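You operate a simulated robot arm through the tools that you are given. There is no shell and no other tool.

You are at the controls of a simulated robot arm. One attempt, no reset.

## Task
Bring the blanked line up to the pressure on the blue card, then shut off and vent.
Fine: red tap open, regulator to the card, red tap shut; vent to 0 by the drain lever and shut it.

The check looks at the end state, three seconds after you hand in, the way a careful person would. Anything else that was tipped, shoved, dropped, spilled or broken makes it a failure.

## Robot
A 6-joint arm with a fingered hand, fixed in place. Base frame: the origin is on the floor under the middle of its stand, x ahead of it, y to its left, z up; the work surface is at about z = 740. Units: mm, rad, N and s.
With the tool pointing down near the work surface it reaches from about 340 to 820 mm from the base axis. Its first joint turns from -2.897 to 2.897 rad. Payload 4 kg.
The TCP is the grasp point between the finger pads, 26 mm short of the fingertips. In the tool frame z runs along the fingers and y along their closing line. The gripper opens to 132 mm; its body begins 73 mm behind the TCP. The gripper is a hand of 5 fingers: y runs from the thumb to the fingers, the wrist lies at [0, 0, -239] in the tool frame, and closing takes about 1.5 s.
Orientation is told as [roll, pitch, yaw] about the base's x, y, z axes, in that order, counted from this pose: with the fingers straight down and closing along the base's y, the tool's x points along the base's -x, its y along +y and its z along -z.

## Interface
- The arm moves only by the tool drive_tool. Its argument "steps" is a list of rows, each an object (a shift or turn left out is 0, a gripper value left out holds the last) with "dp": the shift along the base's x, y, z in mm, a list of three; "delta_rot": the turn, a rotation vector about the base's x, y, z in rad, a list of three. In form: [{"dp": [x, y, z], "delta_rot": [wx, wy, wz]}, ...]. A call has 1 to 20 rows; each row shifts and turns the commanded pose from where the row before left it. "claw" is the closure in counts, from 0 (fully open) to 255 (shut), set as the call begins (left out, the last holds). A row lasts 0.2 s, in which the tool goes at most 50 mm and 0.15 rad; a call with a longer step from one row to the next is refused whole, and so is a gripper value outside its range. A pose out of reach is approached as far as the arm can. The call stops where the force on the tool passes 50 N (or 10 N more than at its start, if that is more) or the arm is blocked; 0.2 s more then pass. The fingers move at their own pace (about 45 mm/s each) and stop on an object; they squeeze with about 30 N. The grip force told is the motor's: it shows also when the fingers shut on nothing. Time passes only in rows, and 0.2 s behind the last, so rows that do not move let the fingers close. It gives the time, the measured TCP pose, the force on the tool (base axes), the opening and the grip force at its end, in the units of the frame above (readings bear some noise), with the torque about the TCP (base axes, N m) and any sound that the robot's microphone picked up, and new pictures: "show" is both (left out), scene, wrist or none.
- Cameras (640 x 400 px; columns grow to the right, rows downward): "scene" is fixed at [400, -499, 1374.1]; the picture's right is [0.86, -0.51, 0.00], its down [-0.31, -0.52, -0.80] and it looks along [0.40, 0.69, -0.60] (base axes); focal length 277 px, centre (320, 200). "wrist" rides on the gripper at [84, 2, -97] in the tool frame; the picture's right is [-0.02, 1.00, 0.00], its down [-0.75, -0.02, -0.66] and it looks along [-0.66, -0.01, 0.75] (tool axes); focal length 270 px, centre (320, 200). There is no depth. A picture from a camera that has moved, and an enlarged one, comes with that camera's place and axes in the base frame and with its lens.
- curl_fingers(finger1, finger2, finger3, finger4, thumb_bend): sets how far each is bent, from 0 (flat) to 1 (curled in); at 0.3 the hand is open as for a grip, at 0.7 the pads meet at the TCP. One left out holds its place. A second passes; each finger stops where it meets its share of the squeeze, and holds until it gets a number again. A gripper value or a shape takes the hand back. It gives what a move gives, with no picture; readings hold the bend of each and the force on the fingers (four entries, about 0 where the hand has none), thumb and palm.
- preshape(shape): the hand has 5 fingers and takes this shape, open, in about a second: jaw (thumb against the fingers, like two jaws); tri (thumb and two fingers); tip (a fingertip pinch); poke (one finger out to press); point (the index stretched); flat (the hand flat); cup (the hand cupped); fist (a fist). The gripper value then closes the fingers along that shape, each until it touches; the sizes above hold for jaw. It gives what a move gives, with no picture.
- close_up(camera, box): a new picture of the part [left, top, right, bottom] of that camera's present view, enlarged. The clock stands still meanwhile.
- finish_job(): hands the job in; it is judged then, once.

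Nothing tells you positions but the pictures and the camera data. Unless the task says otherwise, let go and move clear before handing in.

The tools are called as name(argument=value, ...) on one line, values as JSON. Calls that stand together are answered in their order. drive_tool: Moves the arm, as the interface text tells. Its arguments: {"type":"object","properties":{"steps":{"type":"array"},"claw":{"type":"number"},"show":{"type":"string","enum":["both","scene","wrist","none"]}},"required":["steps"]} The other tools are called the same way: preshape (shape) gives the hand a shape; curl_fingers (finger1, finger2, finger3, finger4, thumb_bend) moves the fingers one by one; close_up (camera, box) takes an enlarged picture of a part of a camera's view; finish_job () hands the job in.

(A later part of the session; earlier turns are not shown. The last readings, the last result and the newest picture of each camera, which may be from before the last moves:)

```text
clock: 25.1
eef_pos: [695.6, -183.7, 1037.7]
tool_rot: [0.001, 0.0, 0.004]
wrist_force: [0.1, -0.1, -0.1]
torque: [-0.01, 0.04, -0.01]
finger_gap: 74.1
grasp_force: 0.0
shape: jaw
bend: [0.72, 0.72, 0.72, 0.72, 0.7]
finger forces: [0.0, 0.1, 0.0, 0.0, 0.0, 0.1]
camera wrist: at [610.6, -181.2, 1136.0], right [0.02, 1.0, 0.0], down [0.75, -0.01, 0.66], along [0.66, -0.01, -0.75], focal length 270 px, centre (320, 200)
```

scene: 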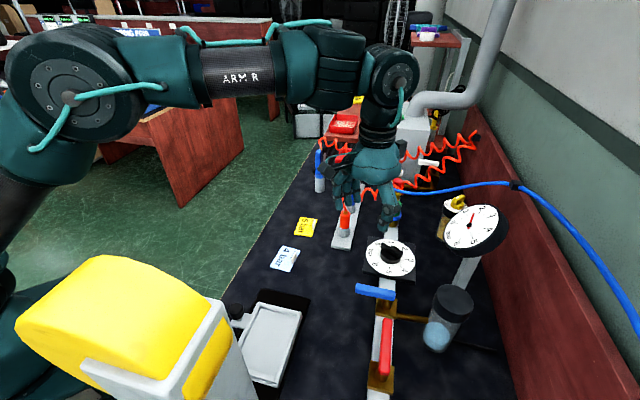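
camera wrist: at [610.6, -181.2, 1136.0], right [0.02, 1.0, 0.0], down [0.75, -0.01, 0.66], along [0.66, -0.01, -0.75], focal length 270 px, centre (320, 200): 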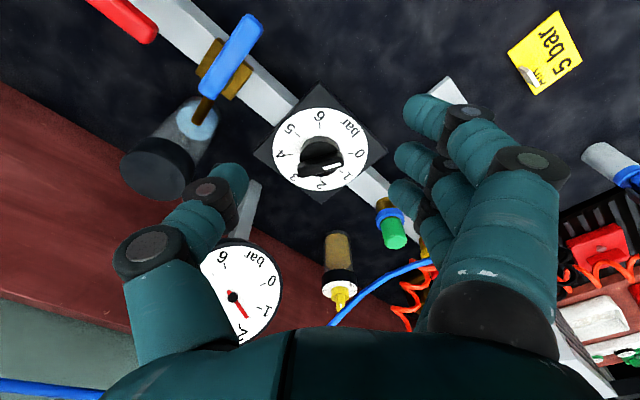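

close_up(camera="wrist", box=[250, 80, 400, 210])

close_up(camera="scene", box=[350, 180, 520, 290])

```text
3.08 times, centred on (325, 145) of wrist
camera zoom: at [610.6, -181.2, 1136.0], right [0.02, 1.0, 0.0], down [0.75, -0.01, 0.66], along [0.66, -0.01, -0.75], focal length 832 px, centre (305, 369)
```

zoom: 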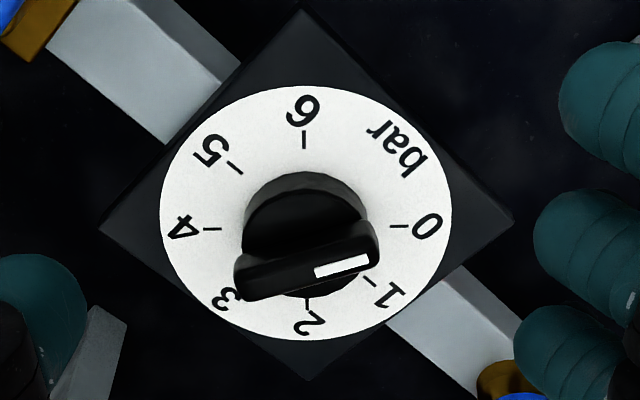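

```text
3.64 times, centred on (435, 235) of scene
camera zoom: at [400.0, -499.0, 1374.1], right [0.86, -0.51, 0.0], down [-0.31, -0.52, -0.8], along [0.4, 0.69, -0.6], focal length 1008 px, centre (-98, 73)
```

zoom: 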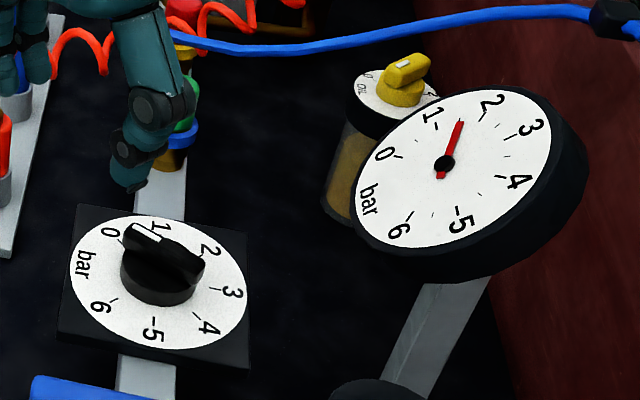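

The wing points at about 110° (just short of 0 on the dial), yet the gauge reads about 1.5 bar, so I'll trust the gauge. The gauge body is close at (888,-283,982), so I'll turn the knob in two grips to keep the wrist camera and fingers clear of it. First I go above the knob with yaw about -70°.

drive_tool(steps=[{"dp": [10, 0, 0], "delta_rot": [0, 0, -0.136]}, {"dp": [10, 0, 0], "delta_rot": [0, 0, -0.136]}, {"dp": [10, 0, 0], "delta_rot": [0, 0, -0.136]}, {"dp": [10, 0, 0], "delta_rot": [0, 0, -0.136]}, {"dp": [10, 0, 0], "delta_rot": [0, 0, -0.136]}, {"dp": [11, 0, 0], "delta_rot": [0, 0, -0.136]}, {"dp": [11, 0, 0], "delta_rot": [0, 0, -0.136]}, {"dp": [11, 0, 0], "delta_rot": [0, 0, -0.136]}, {"dp": [11, 0, 0], "delta_rot": [0, 0, -0.136]}], claw=130)

```text
clock: 27.1
eef_pos: [762.3, -176.3, 1029.4]
tool_rot: [0.001, 0.001, -1.226]
wrist_force: [-0.6, 0.6, 0.4]
torque: [0.02, -0.01, 0.0]
finger_gap: 65.7
grasp_force: 0.0
shape: jaw
bend: [0.73, 0.73, 0.73, 0.73, 0.7]
finger forces: [0.0, 0.0, 0.0, 0.0, 0.0, 0.0]
out of reach, approached as far as the arm can: row 7, 8, 9
camera wrist: at [736.0, -96.6, 1126.8], right [0.95, 0.32, 0.0], down [0.24, -0.71, 0.66], along [0.21, -0.62, -0.75], focal length 270 px, centre (320, 200)
```

scene: 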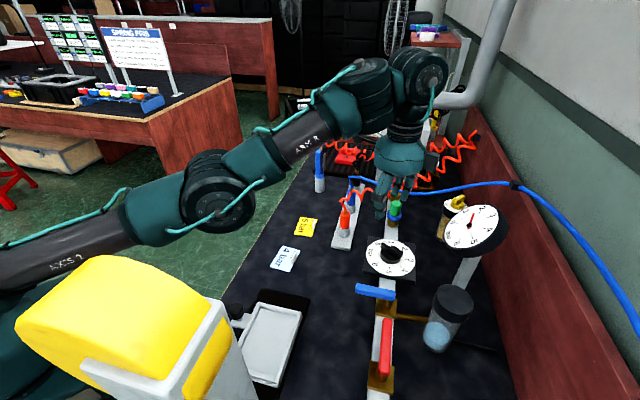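
wrist: 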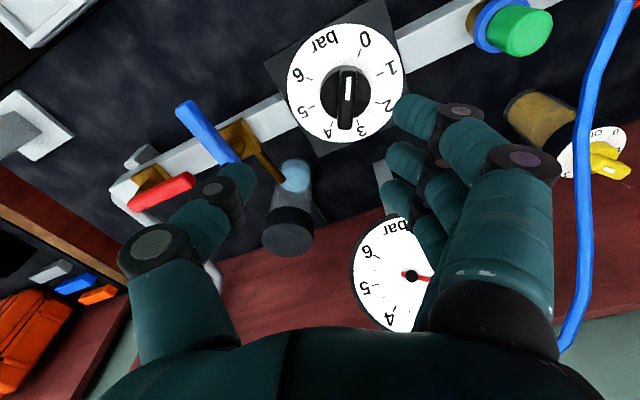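

drive_tool(steps=[{"dp": [0, 0, -25]}, {"dp": [0, 0, -25]}, {"dp": [0, 0, -25]}])

```text
clock: 27.9
eef_pos: [782.8, -181.8, 961.3]
tool_rot: [0.0, -0.001, -1.224]
wrist_force: [0.2, 0.1, 0.0]
torque: [-0.02, -0.01, 0.02]
finger_gap: 65.5
grasp_force: 0.1
shape: jaw
bend: [0.73, 0.73, 0.73, 0.73, 0.7]
finger forces: [0.1, 0.0, 0.1, 0.0, 0.0, 0.1]
out of reach, approached as far as the arm can: row 1, 2, 3
camera wrist: at [756.6, -101.5, 1059.2], right [0.95, 0.32, 0.0], down [0.24, -0.71, 0.66], along [0.21, -0.62, -0.75], focal length 270 px, centre (320, 200)
```

scene: 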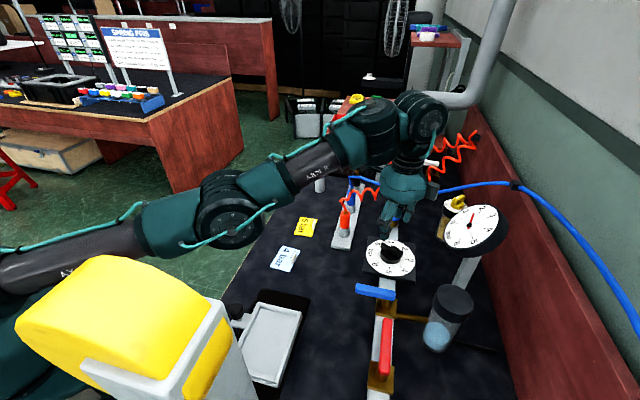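
wrist: 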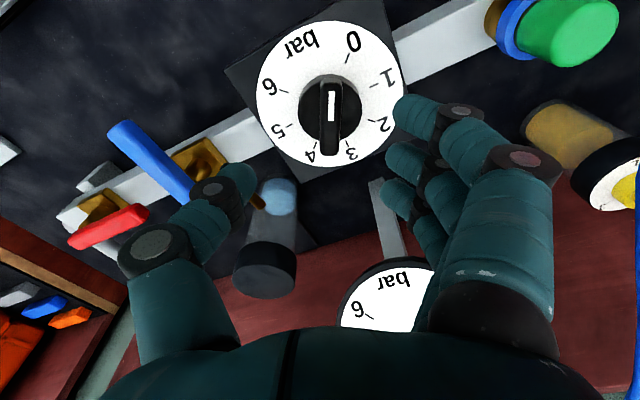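

close_up(camera="wrist", box=[240, 10, 420, 190])

```text
2.22 times, centred on (330, 100) of wrist
camera zoom: at [756.6, -101.5, 1059.2], right [0.95, 0.32, 0.0], down [0.24, -0.71, 0.66], along [0.21, -0.62, -0.75], focal length 601 px, centre (298, 422)
```

zoom: 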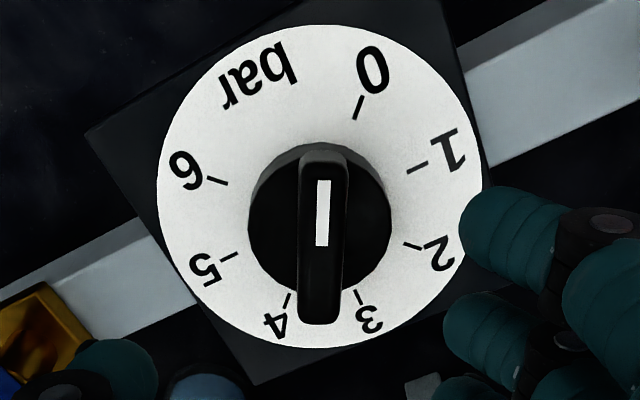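

drive_tool(steps=[{"dp": [0.5, 0.5, -25]}, {"dp": [0.5, 0, -25]}])

```text
clock: 28.5
eef_pos: [794.1, -184.3, 914.1]
tool_rot: [-0.003, 0.002, -1.222]
wrist_force: [0.5, 0.0, 0.6]
torque: [0.02, 0.01, -0.02]
finger_gap: 65.6
grasp_force: 0.1
shape: jaw
bend: [0.73, 0.73, 0.73, 0.73, 0.7]
finger forces: [0.1, 0.0, 0.1, 0.0, 0.1, 0.0]
out of reach, approached as far as the arm can: row 1, 2
camera wrist: at [767.7, -103.4, 1011.7], right [0.95, 0.32, 0.0], down [0.24, -0.71, 0.66], along [0.21, -0.62, -0.75], focal length 270 px, centre (320, 200)
```

scene: 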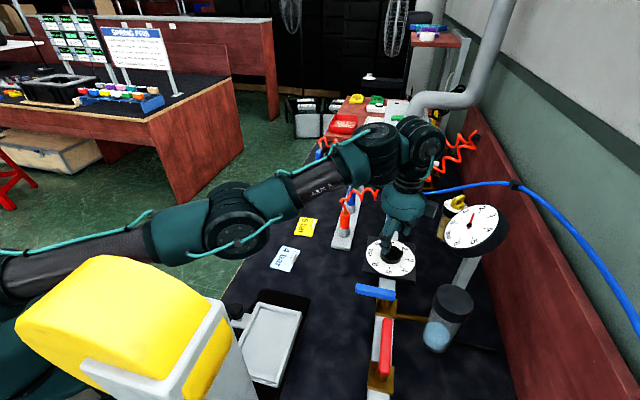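
wrist: 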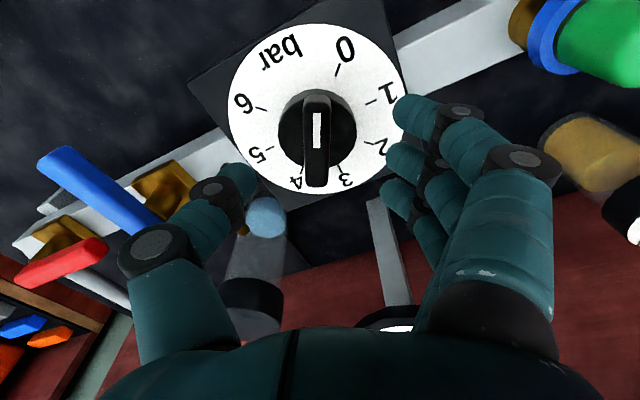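

drive_tool(steps=[{"dp": [-2.5, 0, -10]}], show="wrist")

```text
clock: 28.9
eef_pos: [795.1, -184.0, 904.7]
tool_rot: [-0.004, 0.002, -1.222]
wrist_force: [-0.7, -0.4, -0.1]
torque: [-0.03, 0.0, 0.01]
finger_gap: 65.3
grasp_force: 0.0
shape: jaw
bend: [0.73, 0.73, 0.73, 0.73, 0.7]
finger forces: [0.0, 0.0, 0.0, 0.0, 0.1, 0.1]
out of reach, approached as far as the arm can: row 1
camera wrist: at [769.3, -104.6, 1002.7], right [0.95, 0.32, 0.0], down [0.24, -0.71, 0.66], along [0.21, -0.62, -0.75], focal length 270 px, centre (320, 200)
```

wrist: 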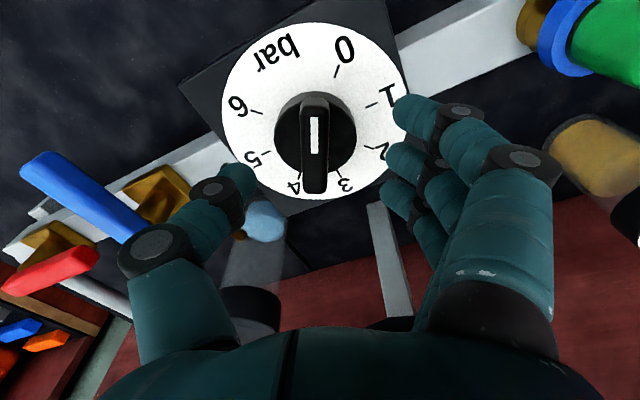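

drive_tool(steps=[{"dp": [-5, 1, 0]}, {"dp": [0, 0, 0]}], show="wrist")

```text
clock: 29.5
eef_pos: [797.0, -181.5, 904.4]
tool_rot: [0.01, 0.015, -1.221]
wrist_force: [0.0, 0.3, 0.2]
torque: [0.0, 0.01, -0.04]
finger_gap: 65.8
grasp_force: 0.1
shape: jaw
bend: [0.73, 0.73, 0.73, 0.73, 0.7]
finger forces: [0.0, 0.0, 0.0, 0.0, 0.0, 0.1]
out of reach, approached as far as the arm can: row 1
camera wrist: at [770.4, -102.7, 1004.1], right [0.95, 0.32, 0.01], down [0.24, -0.72, 0.65], along [0.22, -0.61, -0.76], focal length 270 px, centre (320, 200)
```

wrist: 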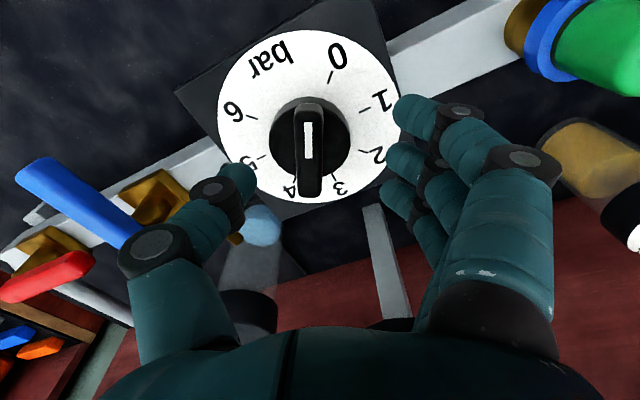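

drive_tool(steps=[{"dp": [-4, 0, 0]}, {"dp": [0, 0, 0]}], show="wrist")

```text
clock: 30.1
eef_pos: [787.2, -183.1, 904.4]
tool_rot: [0.001, -0.001, -1.223]
wrist_force: [-0.1, 0.2, 0.3]
torque: [-0.02, 0.0, -0.04]
finger_gap: 65.5
grasp_force: 0.1
shape: jaw
bend: [0.73, 0.73, 0.73, 0.73, 0.7]
finger forces: [0.1, 0.0, 0.0, 0.0, 0.0, 0.0]
camera wrist: at [759.8, -103.6, 1002.2], right [0.95, 0.32, 0.0], down [0.24, -0.71, 0.66], along [0.21, -0.62, -0.75], focal length 270 px, centre (320, 200)
```

wrist: 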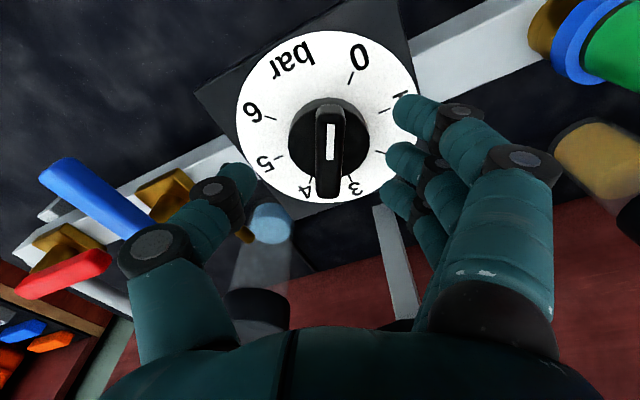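

drive_tool(steps=[{"dp": [0, 0, -8]}, {"dp": [2, 0, -6]}, {"dp": [0, 0, 0]}], show="wrist")

```text
clock: 30.9
eef_pos: [788.5, -184.3, 891.3]
tool_rot: [-0.001, 0.001, -1.223]
wrist_force: [0.5, -0.5, 0.6]
torque: [0.02, 0.02, 0.0]
finger_gap: 65.8
grasp_force: 0.0
shape: jaw
bend: [0.73, 0.73, 0.73, 0.73, 0.7]
finger forces: [0.0, 0.0, 0.1, 0.0, 0.0, 0.0]
camera wrist: at [762.4, -103.4, 988.3], right [0.95, 0.32, 0.0], down [0.24, -0.71, 0.66], along [0.21, -0.62, -0.75], focal length 270 px, centre (320, 200)
```

wrist: 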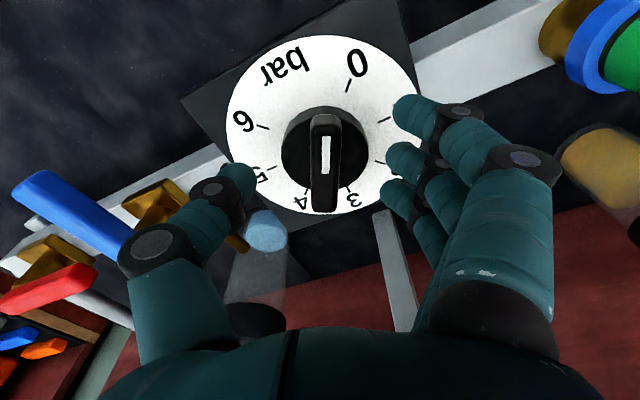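

close_up(camera="wrist", box=[200, 80, 440, 240])

close_up(camera="scene", box=[340, 180, 520, 300])

```text
2.50 times, centred on (320, 160) of wrist
camera zoom: at [762.4, -103.4, 988.3], right [0.95, 0.32, 0.0], down [0.24, -0.71, 0.66], along [0.21, -0.62, -0.75], focal length 676 px, centre (320, 300)
```

zoom: 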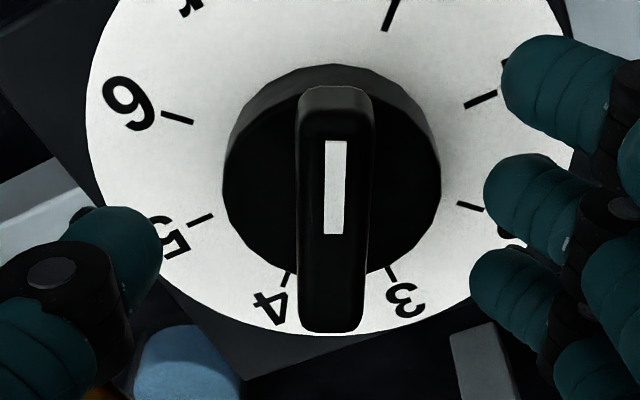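

```text
3.33 times, centred on (430, 240) of scene
camera zoom: at [400.0, -499.0, 1374.1], right [0.86, -0.51, 0.0], down [-0.31, -0.52, -0.8], along [0.4, 0.69, -0.6], focal length 924 px, centre (-47, 67)
```

zoom: 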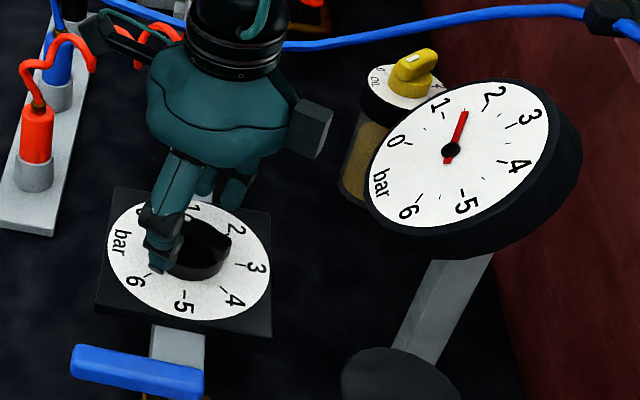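

drive_tool(steps=[{"dp": [1.5, 0.5, -3]}, {"dp": [0, 0, 0]}, {"dp": [0, 0, 0]}, {"dp": [0, 0, 0]}], claw=205, show="wrist")

```text
clock: 31.9
eef_pos: [791.2, -181.8, 887.6]
tool_rot: [0.001, 0.0, -1.221]
wrist_force: [0.0, -0.1, -0.1]
torque: [-0.03, -0.02, -0.02]
finger_gap: 26.6
grasp_force: 0.2
shape: jaw
bend: [0.73, 0.73, 0.73, 0.73, 0.7]
finger forces: [0.0, 0.0, 0.1, 0.0, 0.1, 0.0]
camera wrist: at [763.7, -102.9, 985.5], right [0.95, 0.32, 0.0], down [0.24, -0.71, 0.66], along [0.21, -0.62, -0.75], focal length 270 px, centre (320, 200)
```

wrist: 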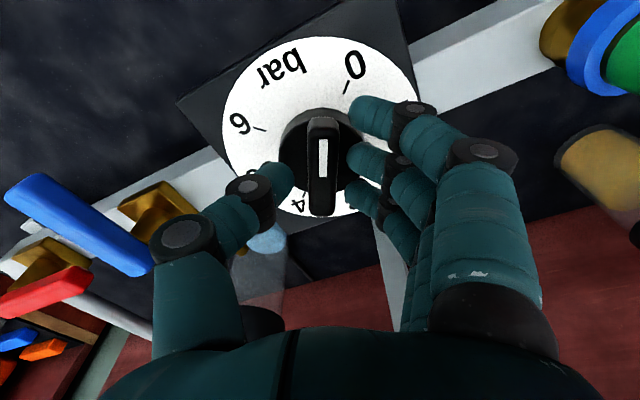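

drive_tool(steps=[{"dp": [0, 0, 0]}, {"dp": [0, 0, 0]}, {"dp": [0, 0, 0]}], claw=235, show="wrist")

close_up(camera="wrist", box=[200, 80, 440, 240])

```text
clock: 32.7
eef_pos: [790.5, -182.4, 888.2]
tool_rot: [-0.002, 0.001, -1.222]
wrist_force: [3.9, 0.9, 1.1]
torque: [0.02, -0.07, 0.03]
finger_gap: 11.5
grasp_force: 0.1
shape: jaw
bend: [0.72, 0.71, 0.71, 0.71, 0.7]
finger forces: [0.0, 2.0, 1.4, 0.6, 0.4, 0.0]
camera wrist: at [763.7, -102.8, 985.6], right [0.95, 0.32, 0.0], down [0.24, -0.71, 0.66], along [0.21, -0.62, -0.75], focal length 270 px, centre (320, 200)
```

wrist: 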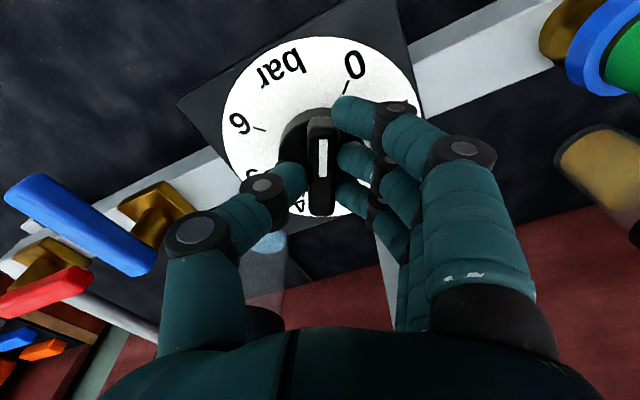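

```text
2.50 times, centred on (320, 160) of wrist
camera zoom: at [763.7, -102.8, 985.6], right [0.95, 0.32, 0.0], down [0.24, -0.71, 0.66], along [0.21, -0.62, -0.75], focal length 676 px, centre (320, 300)
```

zoom: 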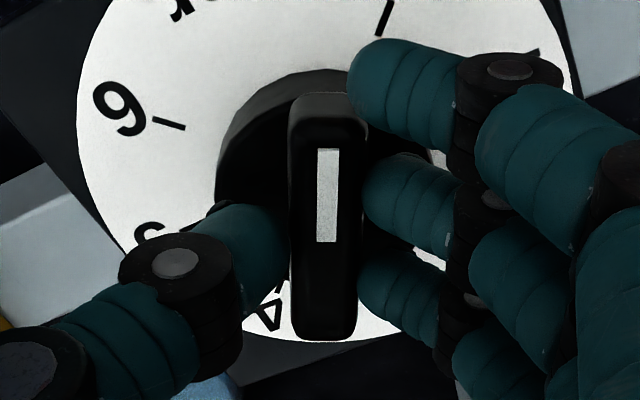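

Gripped. Now I'll rotate clockwise a little and check the gauge.

drive_tool(steps=[{"dp": [0, 0, 0]}, {"dp": [0, 0, 0]}, {"dp": [0, 0, 0], "delta_rot": [0, 0, -0.08]}, {"dp": [0, 0, 0], "delta_rot": [0, 0, -0.08]}, {"dp": [0, 0, 0], "delta_rot": [0, 0, -0.08]}], claw=248)

close_up(camera="scene", box=[340, 180, 520, 300])

```text
clock: 33.9
eef_pos: [789.1, -182.7, 887.8]
tool_rot: [0.0, 0.0, -1.464]
wrist_force: [-3.3, 0.5, -1.8]
torque: [0.09, -0.01, 0.06]
finger_gap: 6.2
grasp_force: 29.6
shape: jaw
bend: [0.69, 0.71, 0.72, 0.71, 0.7]
finger forces: [0.1, 9.2, 7.4, 6.5, 26.0, 0.1]
camera wrist: at [783.5, -98.5, 985.3], right [1.0, 0.09, 0.0], down [0.07, -0.75, 0.66], along [0.06, -0.66, -0.75], focal length 270 px, centre (320, 200)
```

scene: 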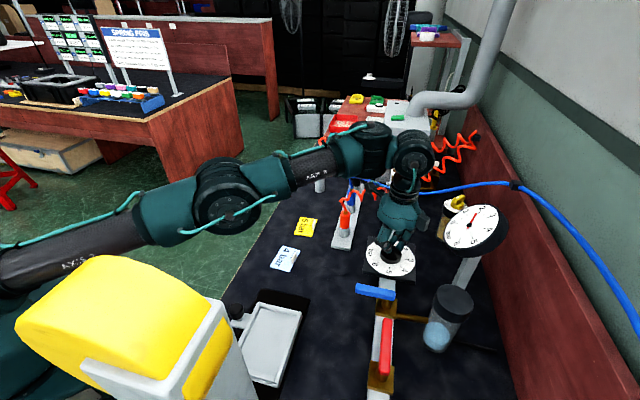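
wrist: 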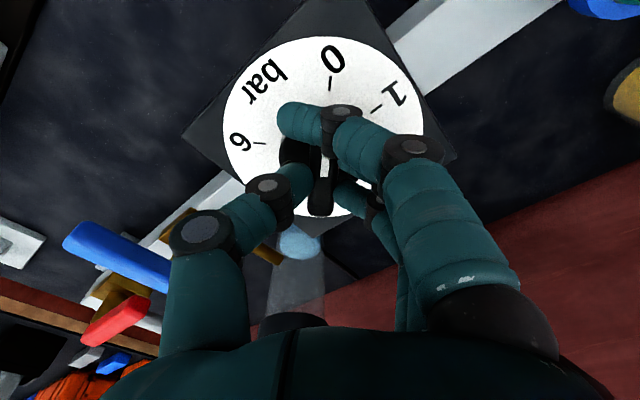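

```text
3.33 times, centred on (430, 240) of scene
camera zoom: at [400.0, -499.0, 1374.1], right [0.86, -0.51, 0.0], down [-0.31, -0.52, -0.8], along [0.4, 0.69, -0.6], focal length 924 px, centre (-47, 67)
```

zoom: 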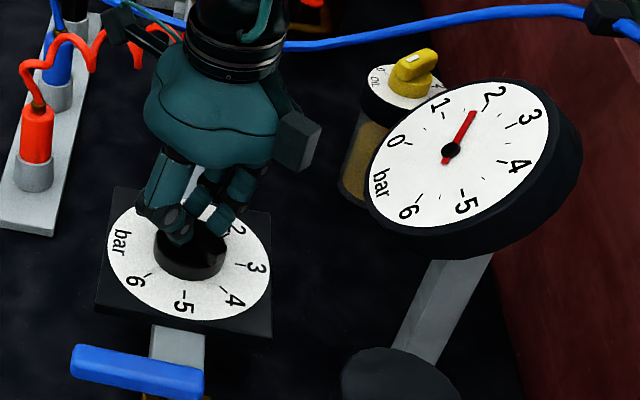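

The gauge is rising (about 1.7), so clockwise is right. I'll continue in the same grip.

drive_tool(steps=[{"dp": [0, 0, 0], "delta_rot": [0, 0, -0.08]}, {"dp": [0, 0, 0], "delta_rot": [0, 0, -0.08]}, {"dp": [0, 0, 0], "delta_rot": [0, 0, -0.08]}, {"dp": [0, 0, 0], "delta_rot": [0, 0, -0.08]}, {"dp": [0, 0, 0], "delta_rot": [0, 0, -0.08]}])

close_up(camera="scene", box=[340, 180, 520, 300])

```text
clock: 35.1
eef_pos: [790.3, -182.3, 887.9]
tool_rot: [0.0, -0.001, -1.861]
wrist_force: [2.0, 6.4, -6.6]
torque: [0.2, -0.02, 0.03]
finger_gap: 6.1
grasp_force: 30.0
shape: jaw
bend: [0.69, 0.71, 0.71, 0.71, 0.7]
finger forces: [0.1, 9.3, 7.8, 6.0, 24.7, 0.1]
camera wrist: at [817.1, -101.8, 985.5], right [0.95, -0.31, 0.0], down [-0.23, -0.72, 0.66], along [-0.2, -0.63, -0.75], focal length 270 px, centre (320, 200)
```

scene: 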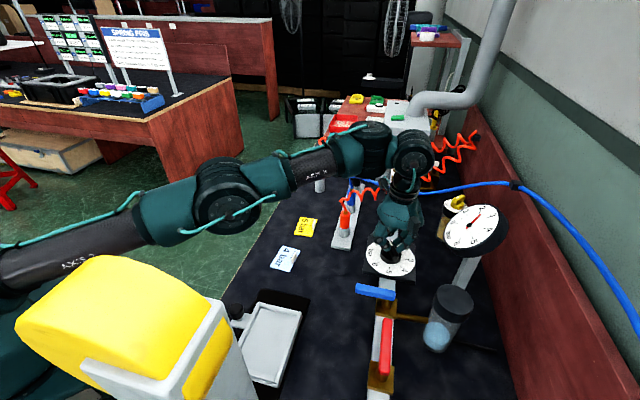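
wrist: 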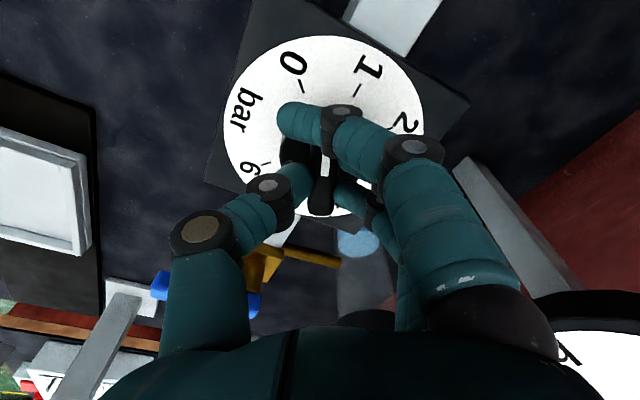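

```text
3.33 times, centred on (430, 240) of scene
camera zoom: at [400.0, -499.0, 1374.1], right [0.86, -0.51, 0.0], down [-0.31, -0.52, -0.8], along [0.4, 0.69, -0.6], focal length 924 px, centre (-47, 67)
```

zoom: 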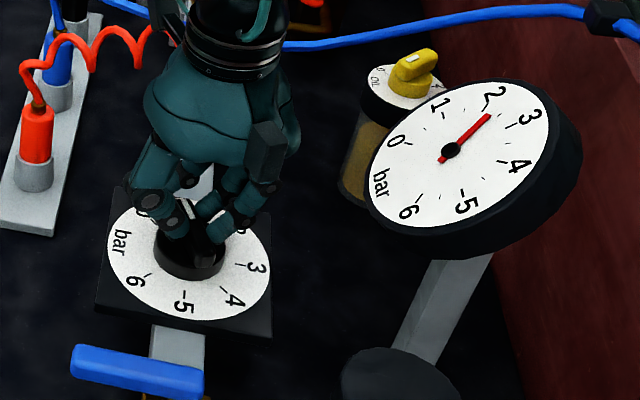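

drive_tool(steps=[{"dp": [0, 0, 0], "delta_rot": [0, 0, -0.08]}, {"dp": [0, 0, 0], "delta_rot": [0, 0, -0.08]}, {"dp": [0, 0, 0], "delta_rot": [0, 0, -0.08]}, {"dp": [0, 0, 0]}])

close_up(camera="scene", box=[340, 180, 520, 300])

```text
clock: 36.1
eef_pos: [790.2, -182.8, 888.1]
tool_rot: [0.0, 0.001, -2.101]
wrist_force: [4.7, 13.3, -5.6]
torque: [0.29, -0.12, 0.04]
finger_gap: 5.9
grasp_force: 30.3
shape: jaw
bend: [0.69, 0.71, 0.71, 0.71, 0.7]
finger forces: [0.0, 9.1, 7.4, 5.2, 25.6, 0.1]
camera wrist: at [835.7, -110.2, 985.5], right [0.85, -0.52, 0.0], down [-0.39, -0.64, 0.66], along [-0.35, -0.56, -0.75], focal length 270 px, centre (320, 200)
```

scene: 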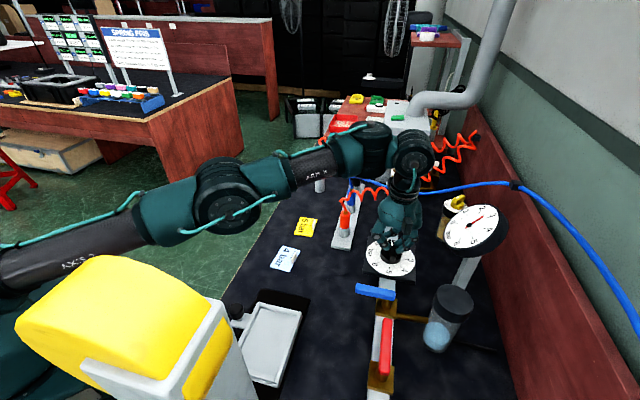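
wrist: 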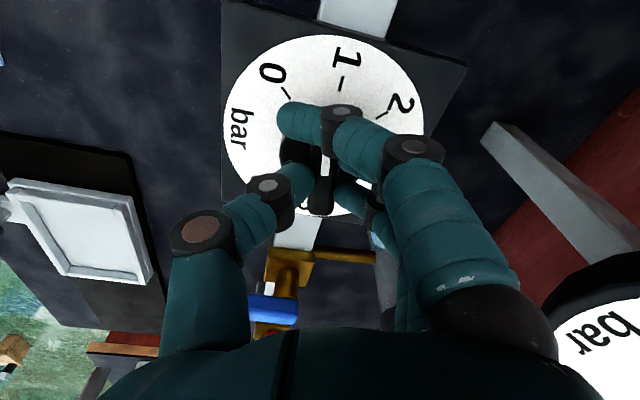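

```text
3.33 times, centred on (430, 240) of scene
camera zoom: at [400.0, -499.0, 1374.1], right [0.86, -0.51, 0.0], down [-0.31, -0.52, -0.8], along [0.4, 0.69, -0.6], focal length 924 px, centre (-47, 67)
```

zoom: 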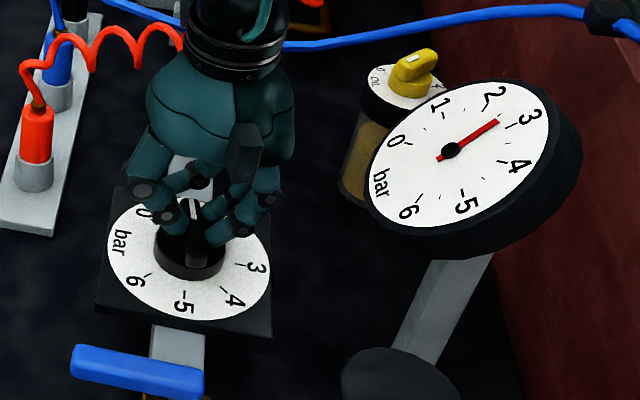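

The gauge is now about 2.55 bar, and about 45–48° of turn gives 1 bar, so roughly 65° more is needed. I'll release, rise, and regrip with the hand turned half a turn back.

drive_tool(steps=[{"dp": [0, 0, 0]}, {"dp": [0, 0, 0]}, {"dp": [0, 0, 0]}, {"dp": [0, 0, 0]}, {"dp": [0, 0, 12]}, {"dp": [-5, 1, 20]}, {"dp": [-10, 2, 15]}, {"dp": [-10, 2, 10]}], claw=140)

close_up(camera="scene", box=[340, 180, 520, 300])

```text
clock: 37.9
eef_pos: [766.1, -179.4, 945.8]
tool_rot: [0.001, 0.0, -2.101]
wrist_force: [0.1, -0.3, -0.5]
torque: [0.0, 0.0, 0.01]
finger_gap: 58.5
grasp_force: 0.0
shape: jaw
bend: [0.73, 0.73, 0.73, 0.73, 0.7]
finger forces: [0.1, 0.1, 0.1, 0.0, 0.0, 0.1]
camera wrist: at [810.2, -106.4, 1042.7], right [0.85, -0.52, 0.0], down [-0.39, -0.64, 0.66], along [-0.35, -0.56, -0.75], focal length 270 px, centre (320, 200)
```

scene: 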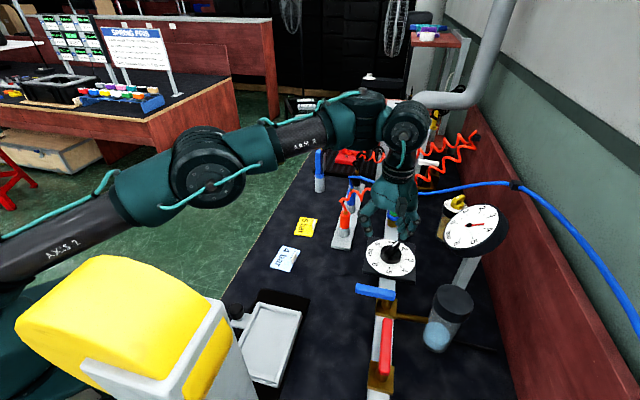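
wrist: 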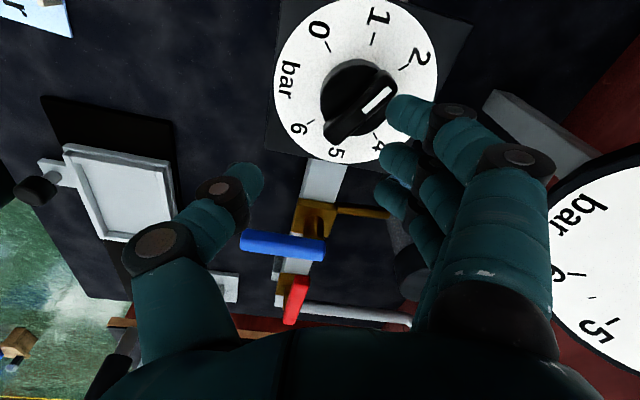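

```text
3.33 times, centred on (430, 240) of scene
camera zoom: at [400.0, -499.0, 1374.1], right [0.86, -0.51, 0.0], down [-0.31, -0.52, -0.8], along [0.4, 0.69, -0.6], focal length 924 px, centre (-47, 67)
```

zoom: 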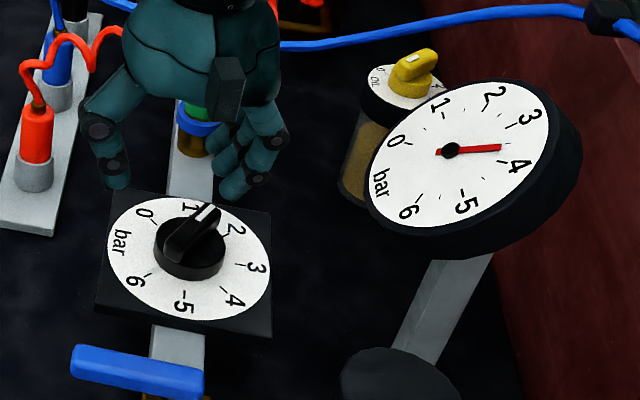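

On release the knob was dragged further: the wing now points at about 7°, and the gauge shows about 3.5 and may still be settling. I'll wait and look again.

drive_tool(steps=[{"dp": [0, 0, 0]}, {"dp": [0, 0, 0]}, {"dp": [0, 0, 0]}, {"dp": [0, 0, 0]}, {"dp": [0, 0, 0]}], show="none")

close_up(camera="scene", box=[430, 190, 520, 270])

close_up(camera="scene", box=[360, 220, 420, 280])

close_up(camera="wrist", box=[260, 0, 460, 170])

```text
clock: 39.1
eef_pos: [765.1, -177.9, 945.1]
tool_rot: [0.001, 0.0, -2.101]
wrist_force: [-0.1, -0.1, 0.5]
torque: [0.01, -0.02, -0.01]
finger_gap: 58.6
grasp_force: 0.1
shape: jaw
bend: [0.73, 0.73, 0.73, 0.73, 0.7]
finger forces: [0.0, 0.0, 0.0, 0.0, 0.0, 0.0]
```

```text
5.00 times, centred on (475, 230) of scene
camera zoom: at [400.0, -499.0, 1374.1], right [0.86, -0.51, 0.0], down [-0.31, -0.52, -0.8], along [0.4, 0.69, -0.6], focal length 1387 px, centre (-455, 50)
```

zoom: 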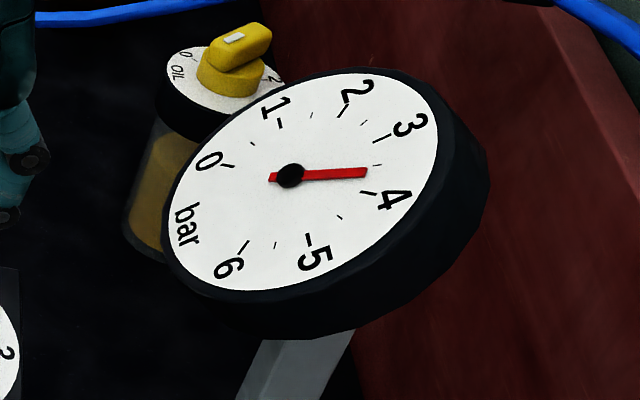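

```text
6.67 times, centred on (390, 250) of scene
camera zoom: at [400.0, -499.0, 1374.1], right [0.86, -0.51, 0.0], down [-0.31, -0.52, -0.8], along [0.4, 0.69, -0.6], focal length 1849 px, centre (-147, -133)
```

zoom: 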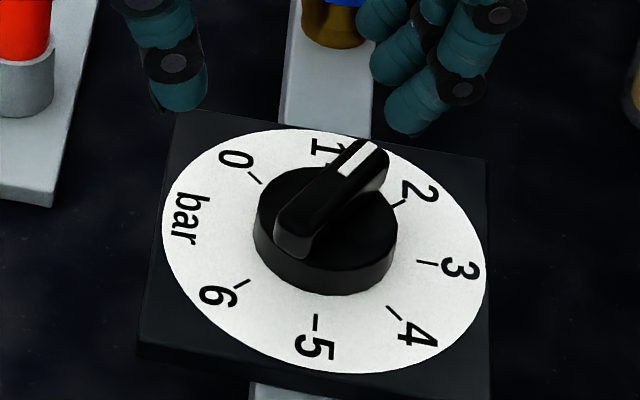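

```text
2.35 times, centred on (360, 85) of wrist
camera zoom: at [810.4, -106.1, 1042.7], right [0.85, -0.52, 0.0], down [-0.39, -0.64, 0.66], along [-0.34, -0.56, -0.75], focal length 636 px, centre (226, 471)
```

zoom: 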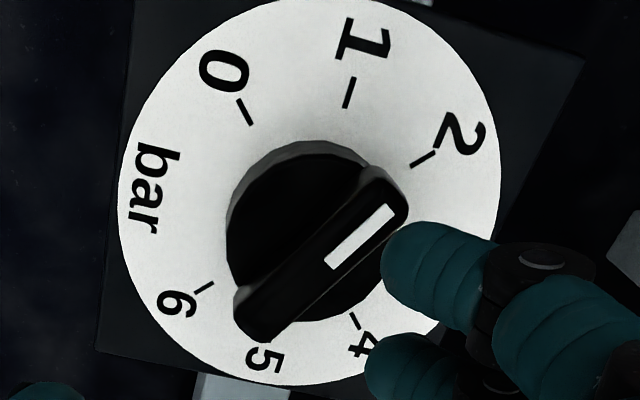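

The gauge is steady at about 3.6 bar, with the pointer at about 16° and 4.0 expected near 0°. For the last ~18° I'll cage the wing loosely and push it gently, so releasing doesn't drag the knob. First I turn the hand back to yaw about +20°.

drive_tool(steps=[{"dp": [0, 0, 0], "delta_rot": [0, 0, 0.144]}, {"dp": [0, 0, 0], "delta_rot": [0, 0, 0.144]}, {"dp": [0, 0, 0], "delta_rot": [0, 0, 0.144]}, {"dp": [0, 0, 0], "delta_rot": [0, 0, 0.144]}, {"dp": [0, 0, 0], "delta_rot": [0, 0, 0.144]}, {"dp": [0, 0, 0], "delta_rot": [0, 0, 0.144]}, {"dp": [0, 0, 0], "delta_rot": [0, 0, 0.144]}, {"dp": [0, 0, 0], "delta_rot": [0, 0, 0.144]}, {"dp": [0, 0, 0], "delta_rot": [0, 0, 0.144]}, {"dp": [0, 0, 0], "delta_rot": [0, 0, 0.144]}, {"dp": [0, 0, 0], "delta_rot": [0, 0, 0.144]}, {"dp": [0, 0, 0], "delta_rot": [0, 0, 0.144]}, {"dp": [0, 0, 0], "delta_rot": [0, 0, 0.144]}, {"dp": [0, 0, 0], "delta_rot": [0, 0, 0.144]}, {"dp": [0, 0, 0], "delta_rot": [0, 0, 0.144]}, {"dp": [0, 0, 0], "delta_rot": [0, 0, 0.144]}, {"dp": [0, 0, 0], "delta_rot": [0, 0, 0.144]}], claw=150)

close_up(camera="scene", box=[430, 190, 520, 270])

close_up(camera="wrist", box=[240, 60, 440, 220])

```text
clock: 42.7
eef_pos: [765.2, -177.5, 945.0]
tool_rot: [0.0, -0.001, 0.348]
wrist_force: [-0.2, -0.1, -0.7]
torque: [0.01, -0.03, -0.01]
finger_gap: 55.2
grasp_force: 0.1
shape: jaw
bend: [0.73, 0.73, 0.73, 0.73, 0.7]
finger forces: [0.1, 0.1, 0.0, 0.0, 0.0, 0.0]
camera wrist: at [685.8, -205.3, 1042.7], right [-0.32, 0.95, 0.0], down [0.71, 0.24, 0.66], along [0.62, 0.21, -0.75], focal length 270 px, centre (320, 200)
```

scene: 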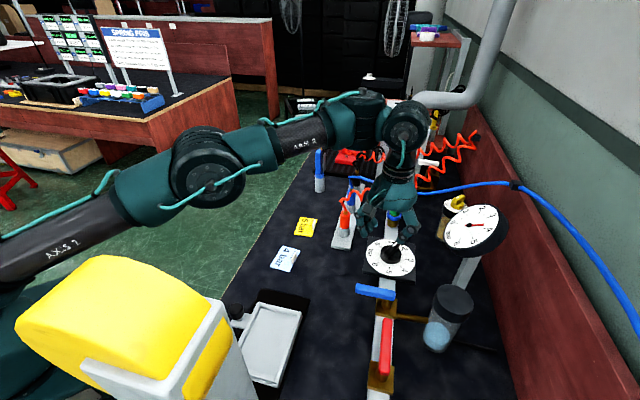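
wrist: 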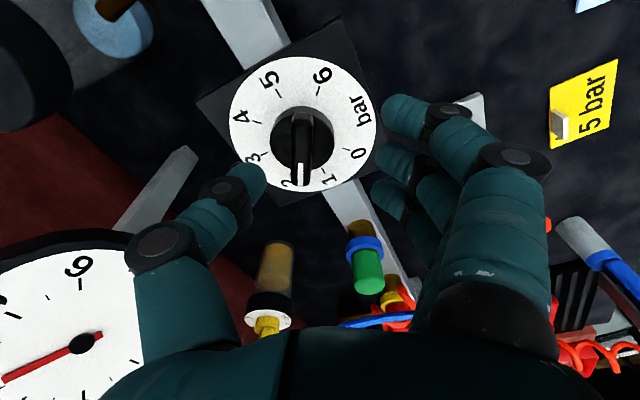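

```text
5.00 times, centred on (475, 230) of scene
camera zoom: at [400.0, -499.0, 1374.1], right [0.86, -0.51, 0.0], down [-0.31, -0.52, -0.8], along [0.4, 0.69, -0.6], focal length 1387 px, centre (-455, 50)
```

zoom: 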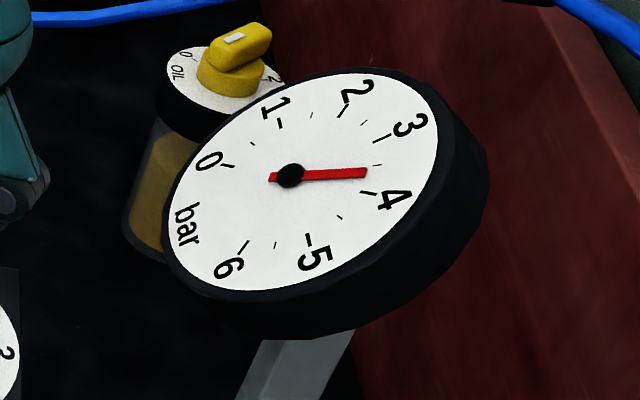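

```text
2.50 times, centred on (340, 140) of wrist
camera zoom: at [685.8, -205.3, 1042.7], right [-0.32, 0.95, 0.0], down [0.71, 0.24, 0.66], along [0.62, 0.21, -0.75], focal length 676 px, centre (270, 350)
```

zoom: 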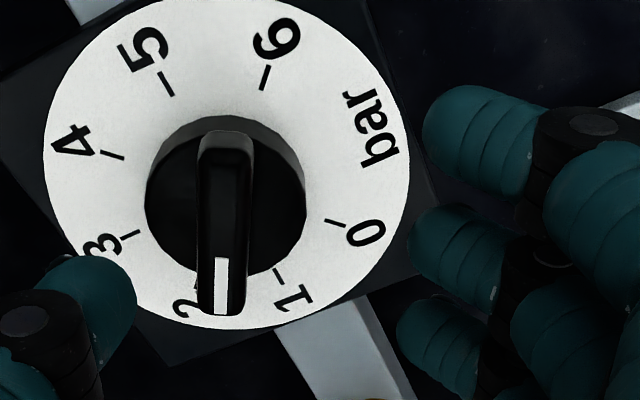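

drive_tool(steps=[{"dp": [8, -2, -10]}, {"dp": [8, -2, -12]}, {"dp": [7, -2, -12]}, {"dp": [0, 0, -12]}, {"dp": [0, 0, 0]}], claw=160)

```text
clock: 43.9
eef_pos: [788.4, -183.3, 897.3]
tool_rot: [-0.001, 0.001, 0.345]
wrist_force: [-0.2, 0.3, -0.5]
torque: [0.02, 0.03, -0.02]
finger_gap: 50.0
grasp_force: 0.0
shape: jaw
bend: [0.73, 0.73, 0.73, 0.73, 0.7]
finger forces: [0.0, 0.0, 0.1, 0.0, 0.0, 0.1]
camera wrist: at [708.6, -210.8, 996.7], right [-0.32, 0.95, 0.0], down [0.71, 0.24, 0.66], along [0.62, 0.21, -0.75], focal length 270 px, centre (320, 200)
```

scene: 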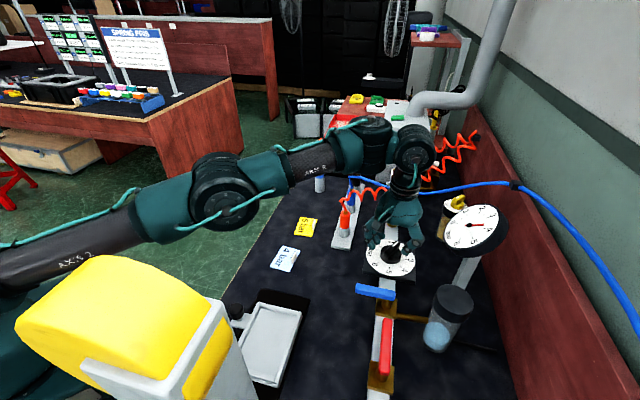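
wrist: 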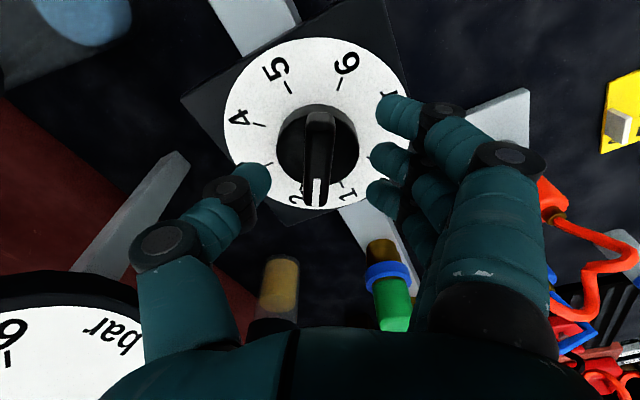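

drive_tool(steps=[{"dp": [0.5, 0, -9]}, {"dp": [0, 0, 0]}, {"dp": [0, 0, 0]}], claw=200, show="wrist")

close_up(camera="wrist", box=[200, 80, 440, 240])

```text
clock: 44.7
eef_pos: [787.7, -184.5, 891.2]
tool_rot: [0.0, 0.0, 0.346]
wrist_force: [-0.1, 0.4, 0.1]
torque: [0.0, -0.01, 0.02]
finger_gap: 29.2
grasp_force: 0.0
shape: jaw
bend: [0.73, 0.73, 0.73, 0.73, 0.7]
finger forces: [0.0, 0.0, 0.0, 0.0, 0.0, 0.1]
camera wrist: at [709.3, -210.6, 987.5], right [-0.32, 0.95, 0.0], down [0.71, 0.24, 0.66], along [0.62, 0.21, -0.75], focal length 270 px, centre (320, 200)
```

wrist: 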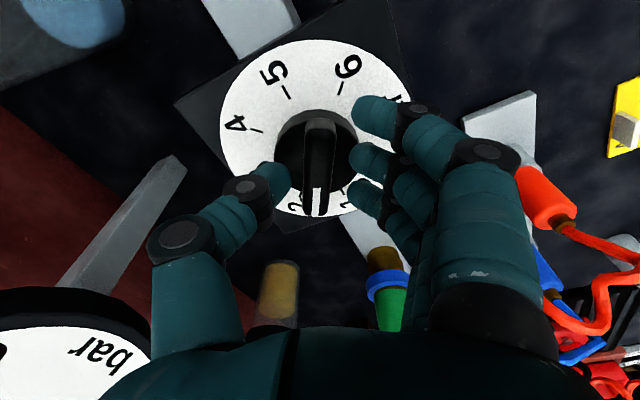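

```text
2.50 times, centred on (320, 160) of wrist
camera zoom: at [709.3, -210.6, 987.5], right [-0.32, 0.95, 0.0], down [0.71, 0.24, 0.66], along [0.62, 0.21, -0.75], focal length 676 px, centre (320, 300)
```

zoom: 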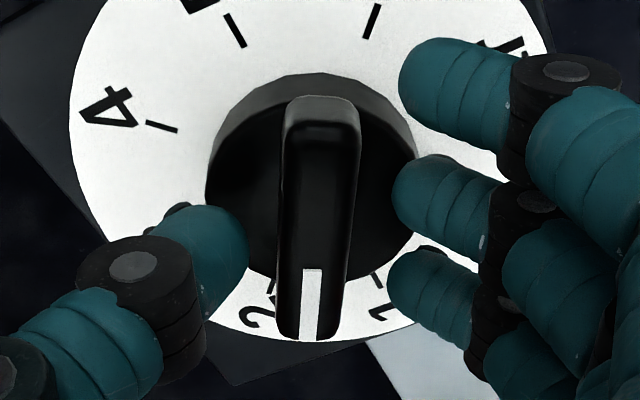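

drive_tool(steps=[{"dp": [-4, -1.5, -2]}, {"dp": [0, 0, 0], "delta_rot": [0, 0, -0.08]}, {"dp": [0, 0, 0], "delta_rot": [0, 0, -0.08]}, {"dp": [0, 0, 0], "delta_rot": [0, 0, -0.08]}, {"dp": [0, 0, 0]}], show="wrist")

close_up(camera="scene", box=[430, 190, 520, 270])

```text
clock: 45.9
eef_pos: [785.3, -185.6, 887.8]
tool_rot: [0.002, 0.001, 0.104]
wrist_force: [0.1, 0.1, -0.1]
torque: [0.0, 0.03, -0.01]
finger_gap: 29.2
grasp_force: 0.2
shape: jaw
bend: [0.73, 0.73, 0.73, 0.73, 0.7]
finger forces: [0.0, 0.1, 0.0, 0.0, 0.0, 0.0]
camera wrist: at [701.1, -192.6, 985.7], right [-0.08, 1.0, 0.0], down [0.75, 0.06, 0.66], along [0.66, 0.06, -0.75], focal length 270 px, centre (320, 200)
```

wrist: 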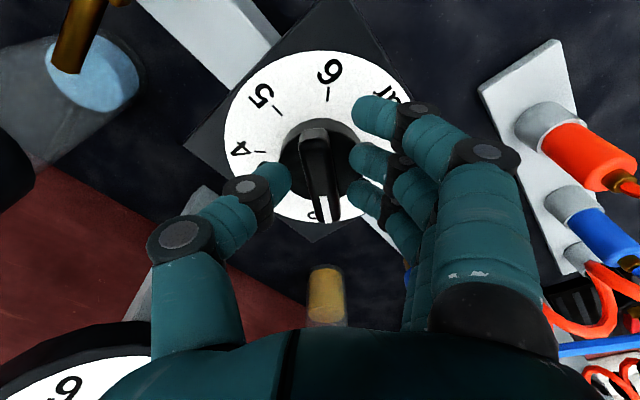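

```text
5.00 times, centred on (475, 230) of scene
camera zoom: at [400.0, -499.0, 1374.1], right [0.86, -0.51, 0.0], down [-0.31, -0.52, -0.8], along [0.4, 0.69, -0.6], focal length 1387 px, centre (-455, 50)
```

zoom: 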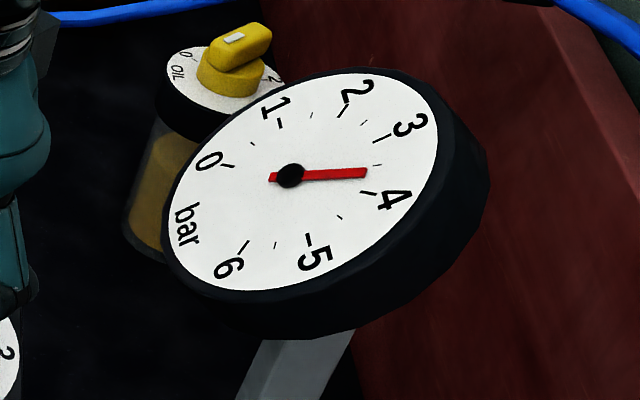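

drive_tool(steps=[{"dp": [0, 0, 0], "delta_rot": [0, 0, -0.06]}, {"dp": [0, 0, 0], "delta_rot": [0, 0, -0.06]}, {"dp": [0, 0, 0], "delta_rot": [0, 0, -0.06]}, {"dp": [0, 0, 0]}], show="wrist")

close_up(camera="scene", box=[430, 190, 520, 270])

```text
clock: 46.9
eef_pos: [785.3, -185.3, 888.1]
tool_rot: [-0.001, 0.0, -0.075]
wrist_force: [-0.2, 1.1, 1.1]
torque: [0.02, -0.01, 0.01]
finger_gap: 29.3
grasp_force: 0.0
shape: jaw
bend: [0.73, 0.73, 0.73, 0.73, 0.7]
finger forces: [0.0, 0.0, 0.0, 0.9, 0.0, 0.0]
camera wrist: at [701.4, -177.4, 985.2], right [0.1, 1.0, 0.0], down [0.75, -0.07, 0.66], along [0.66, -0.06, -0.75], focal length 270 px, centre (320, 200)
```

wrist: 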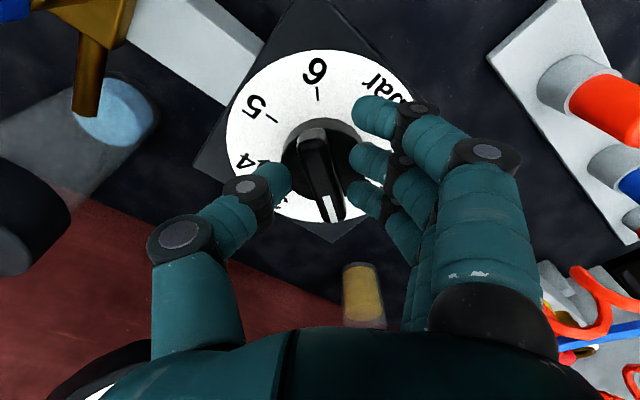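

```text
5.00 times, centred on (475, 230) of scene
camera zoom: at [400.0, -499.0, 1374.1], right [0.86, -0.51, 0.0], down [-0.31, -0.52, -0.8], along [0.4, 0.69, -0.6], focal length 1387 px, centre (-455, 50)
```

zoom: 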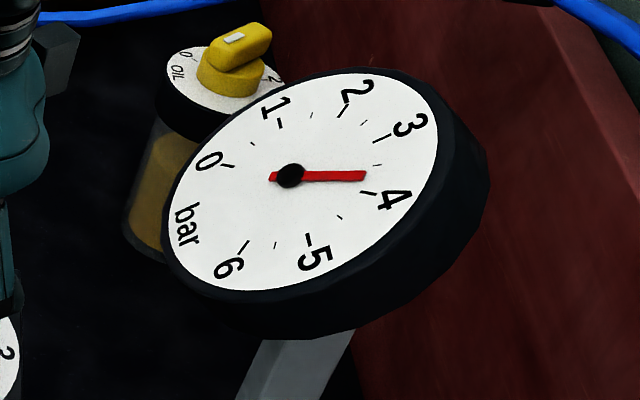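

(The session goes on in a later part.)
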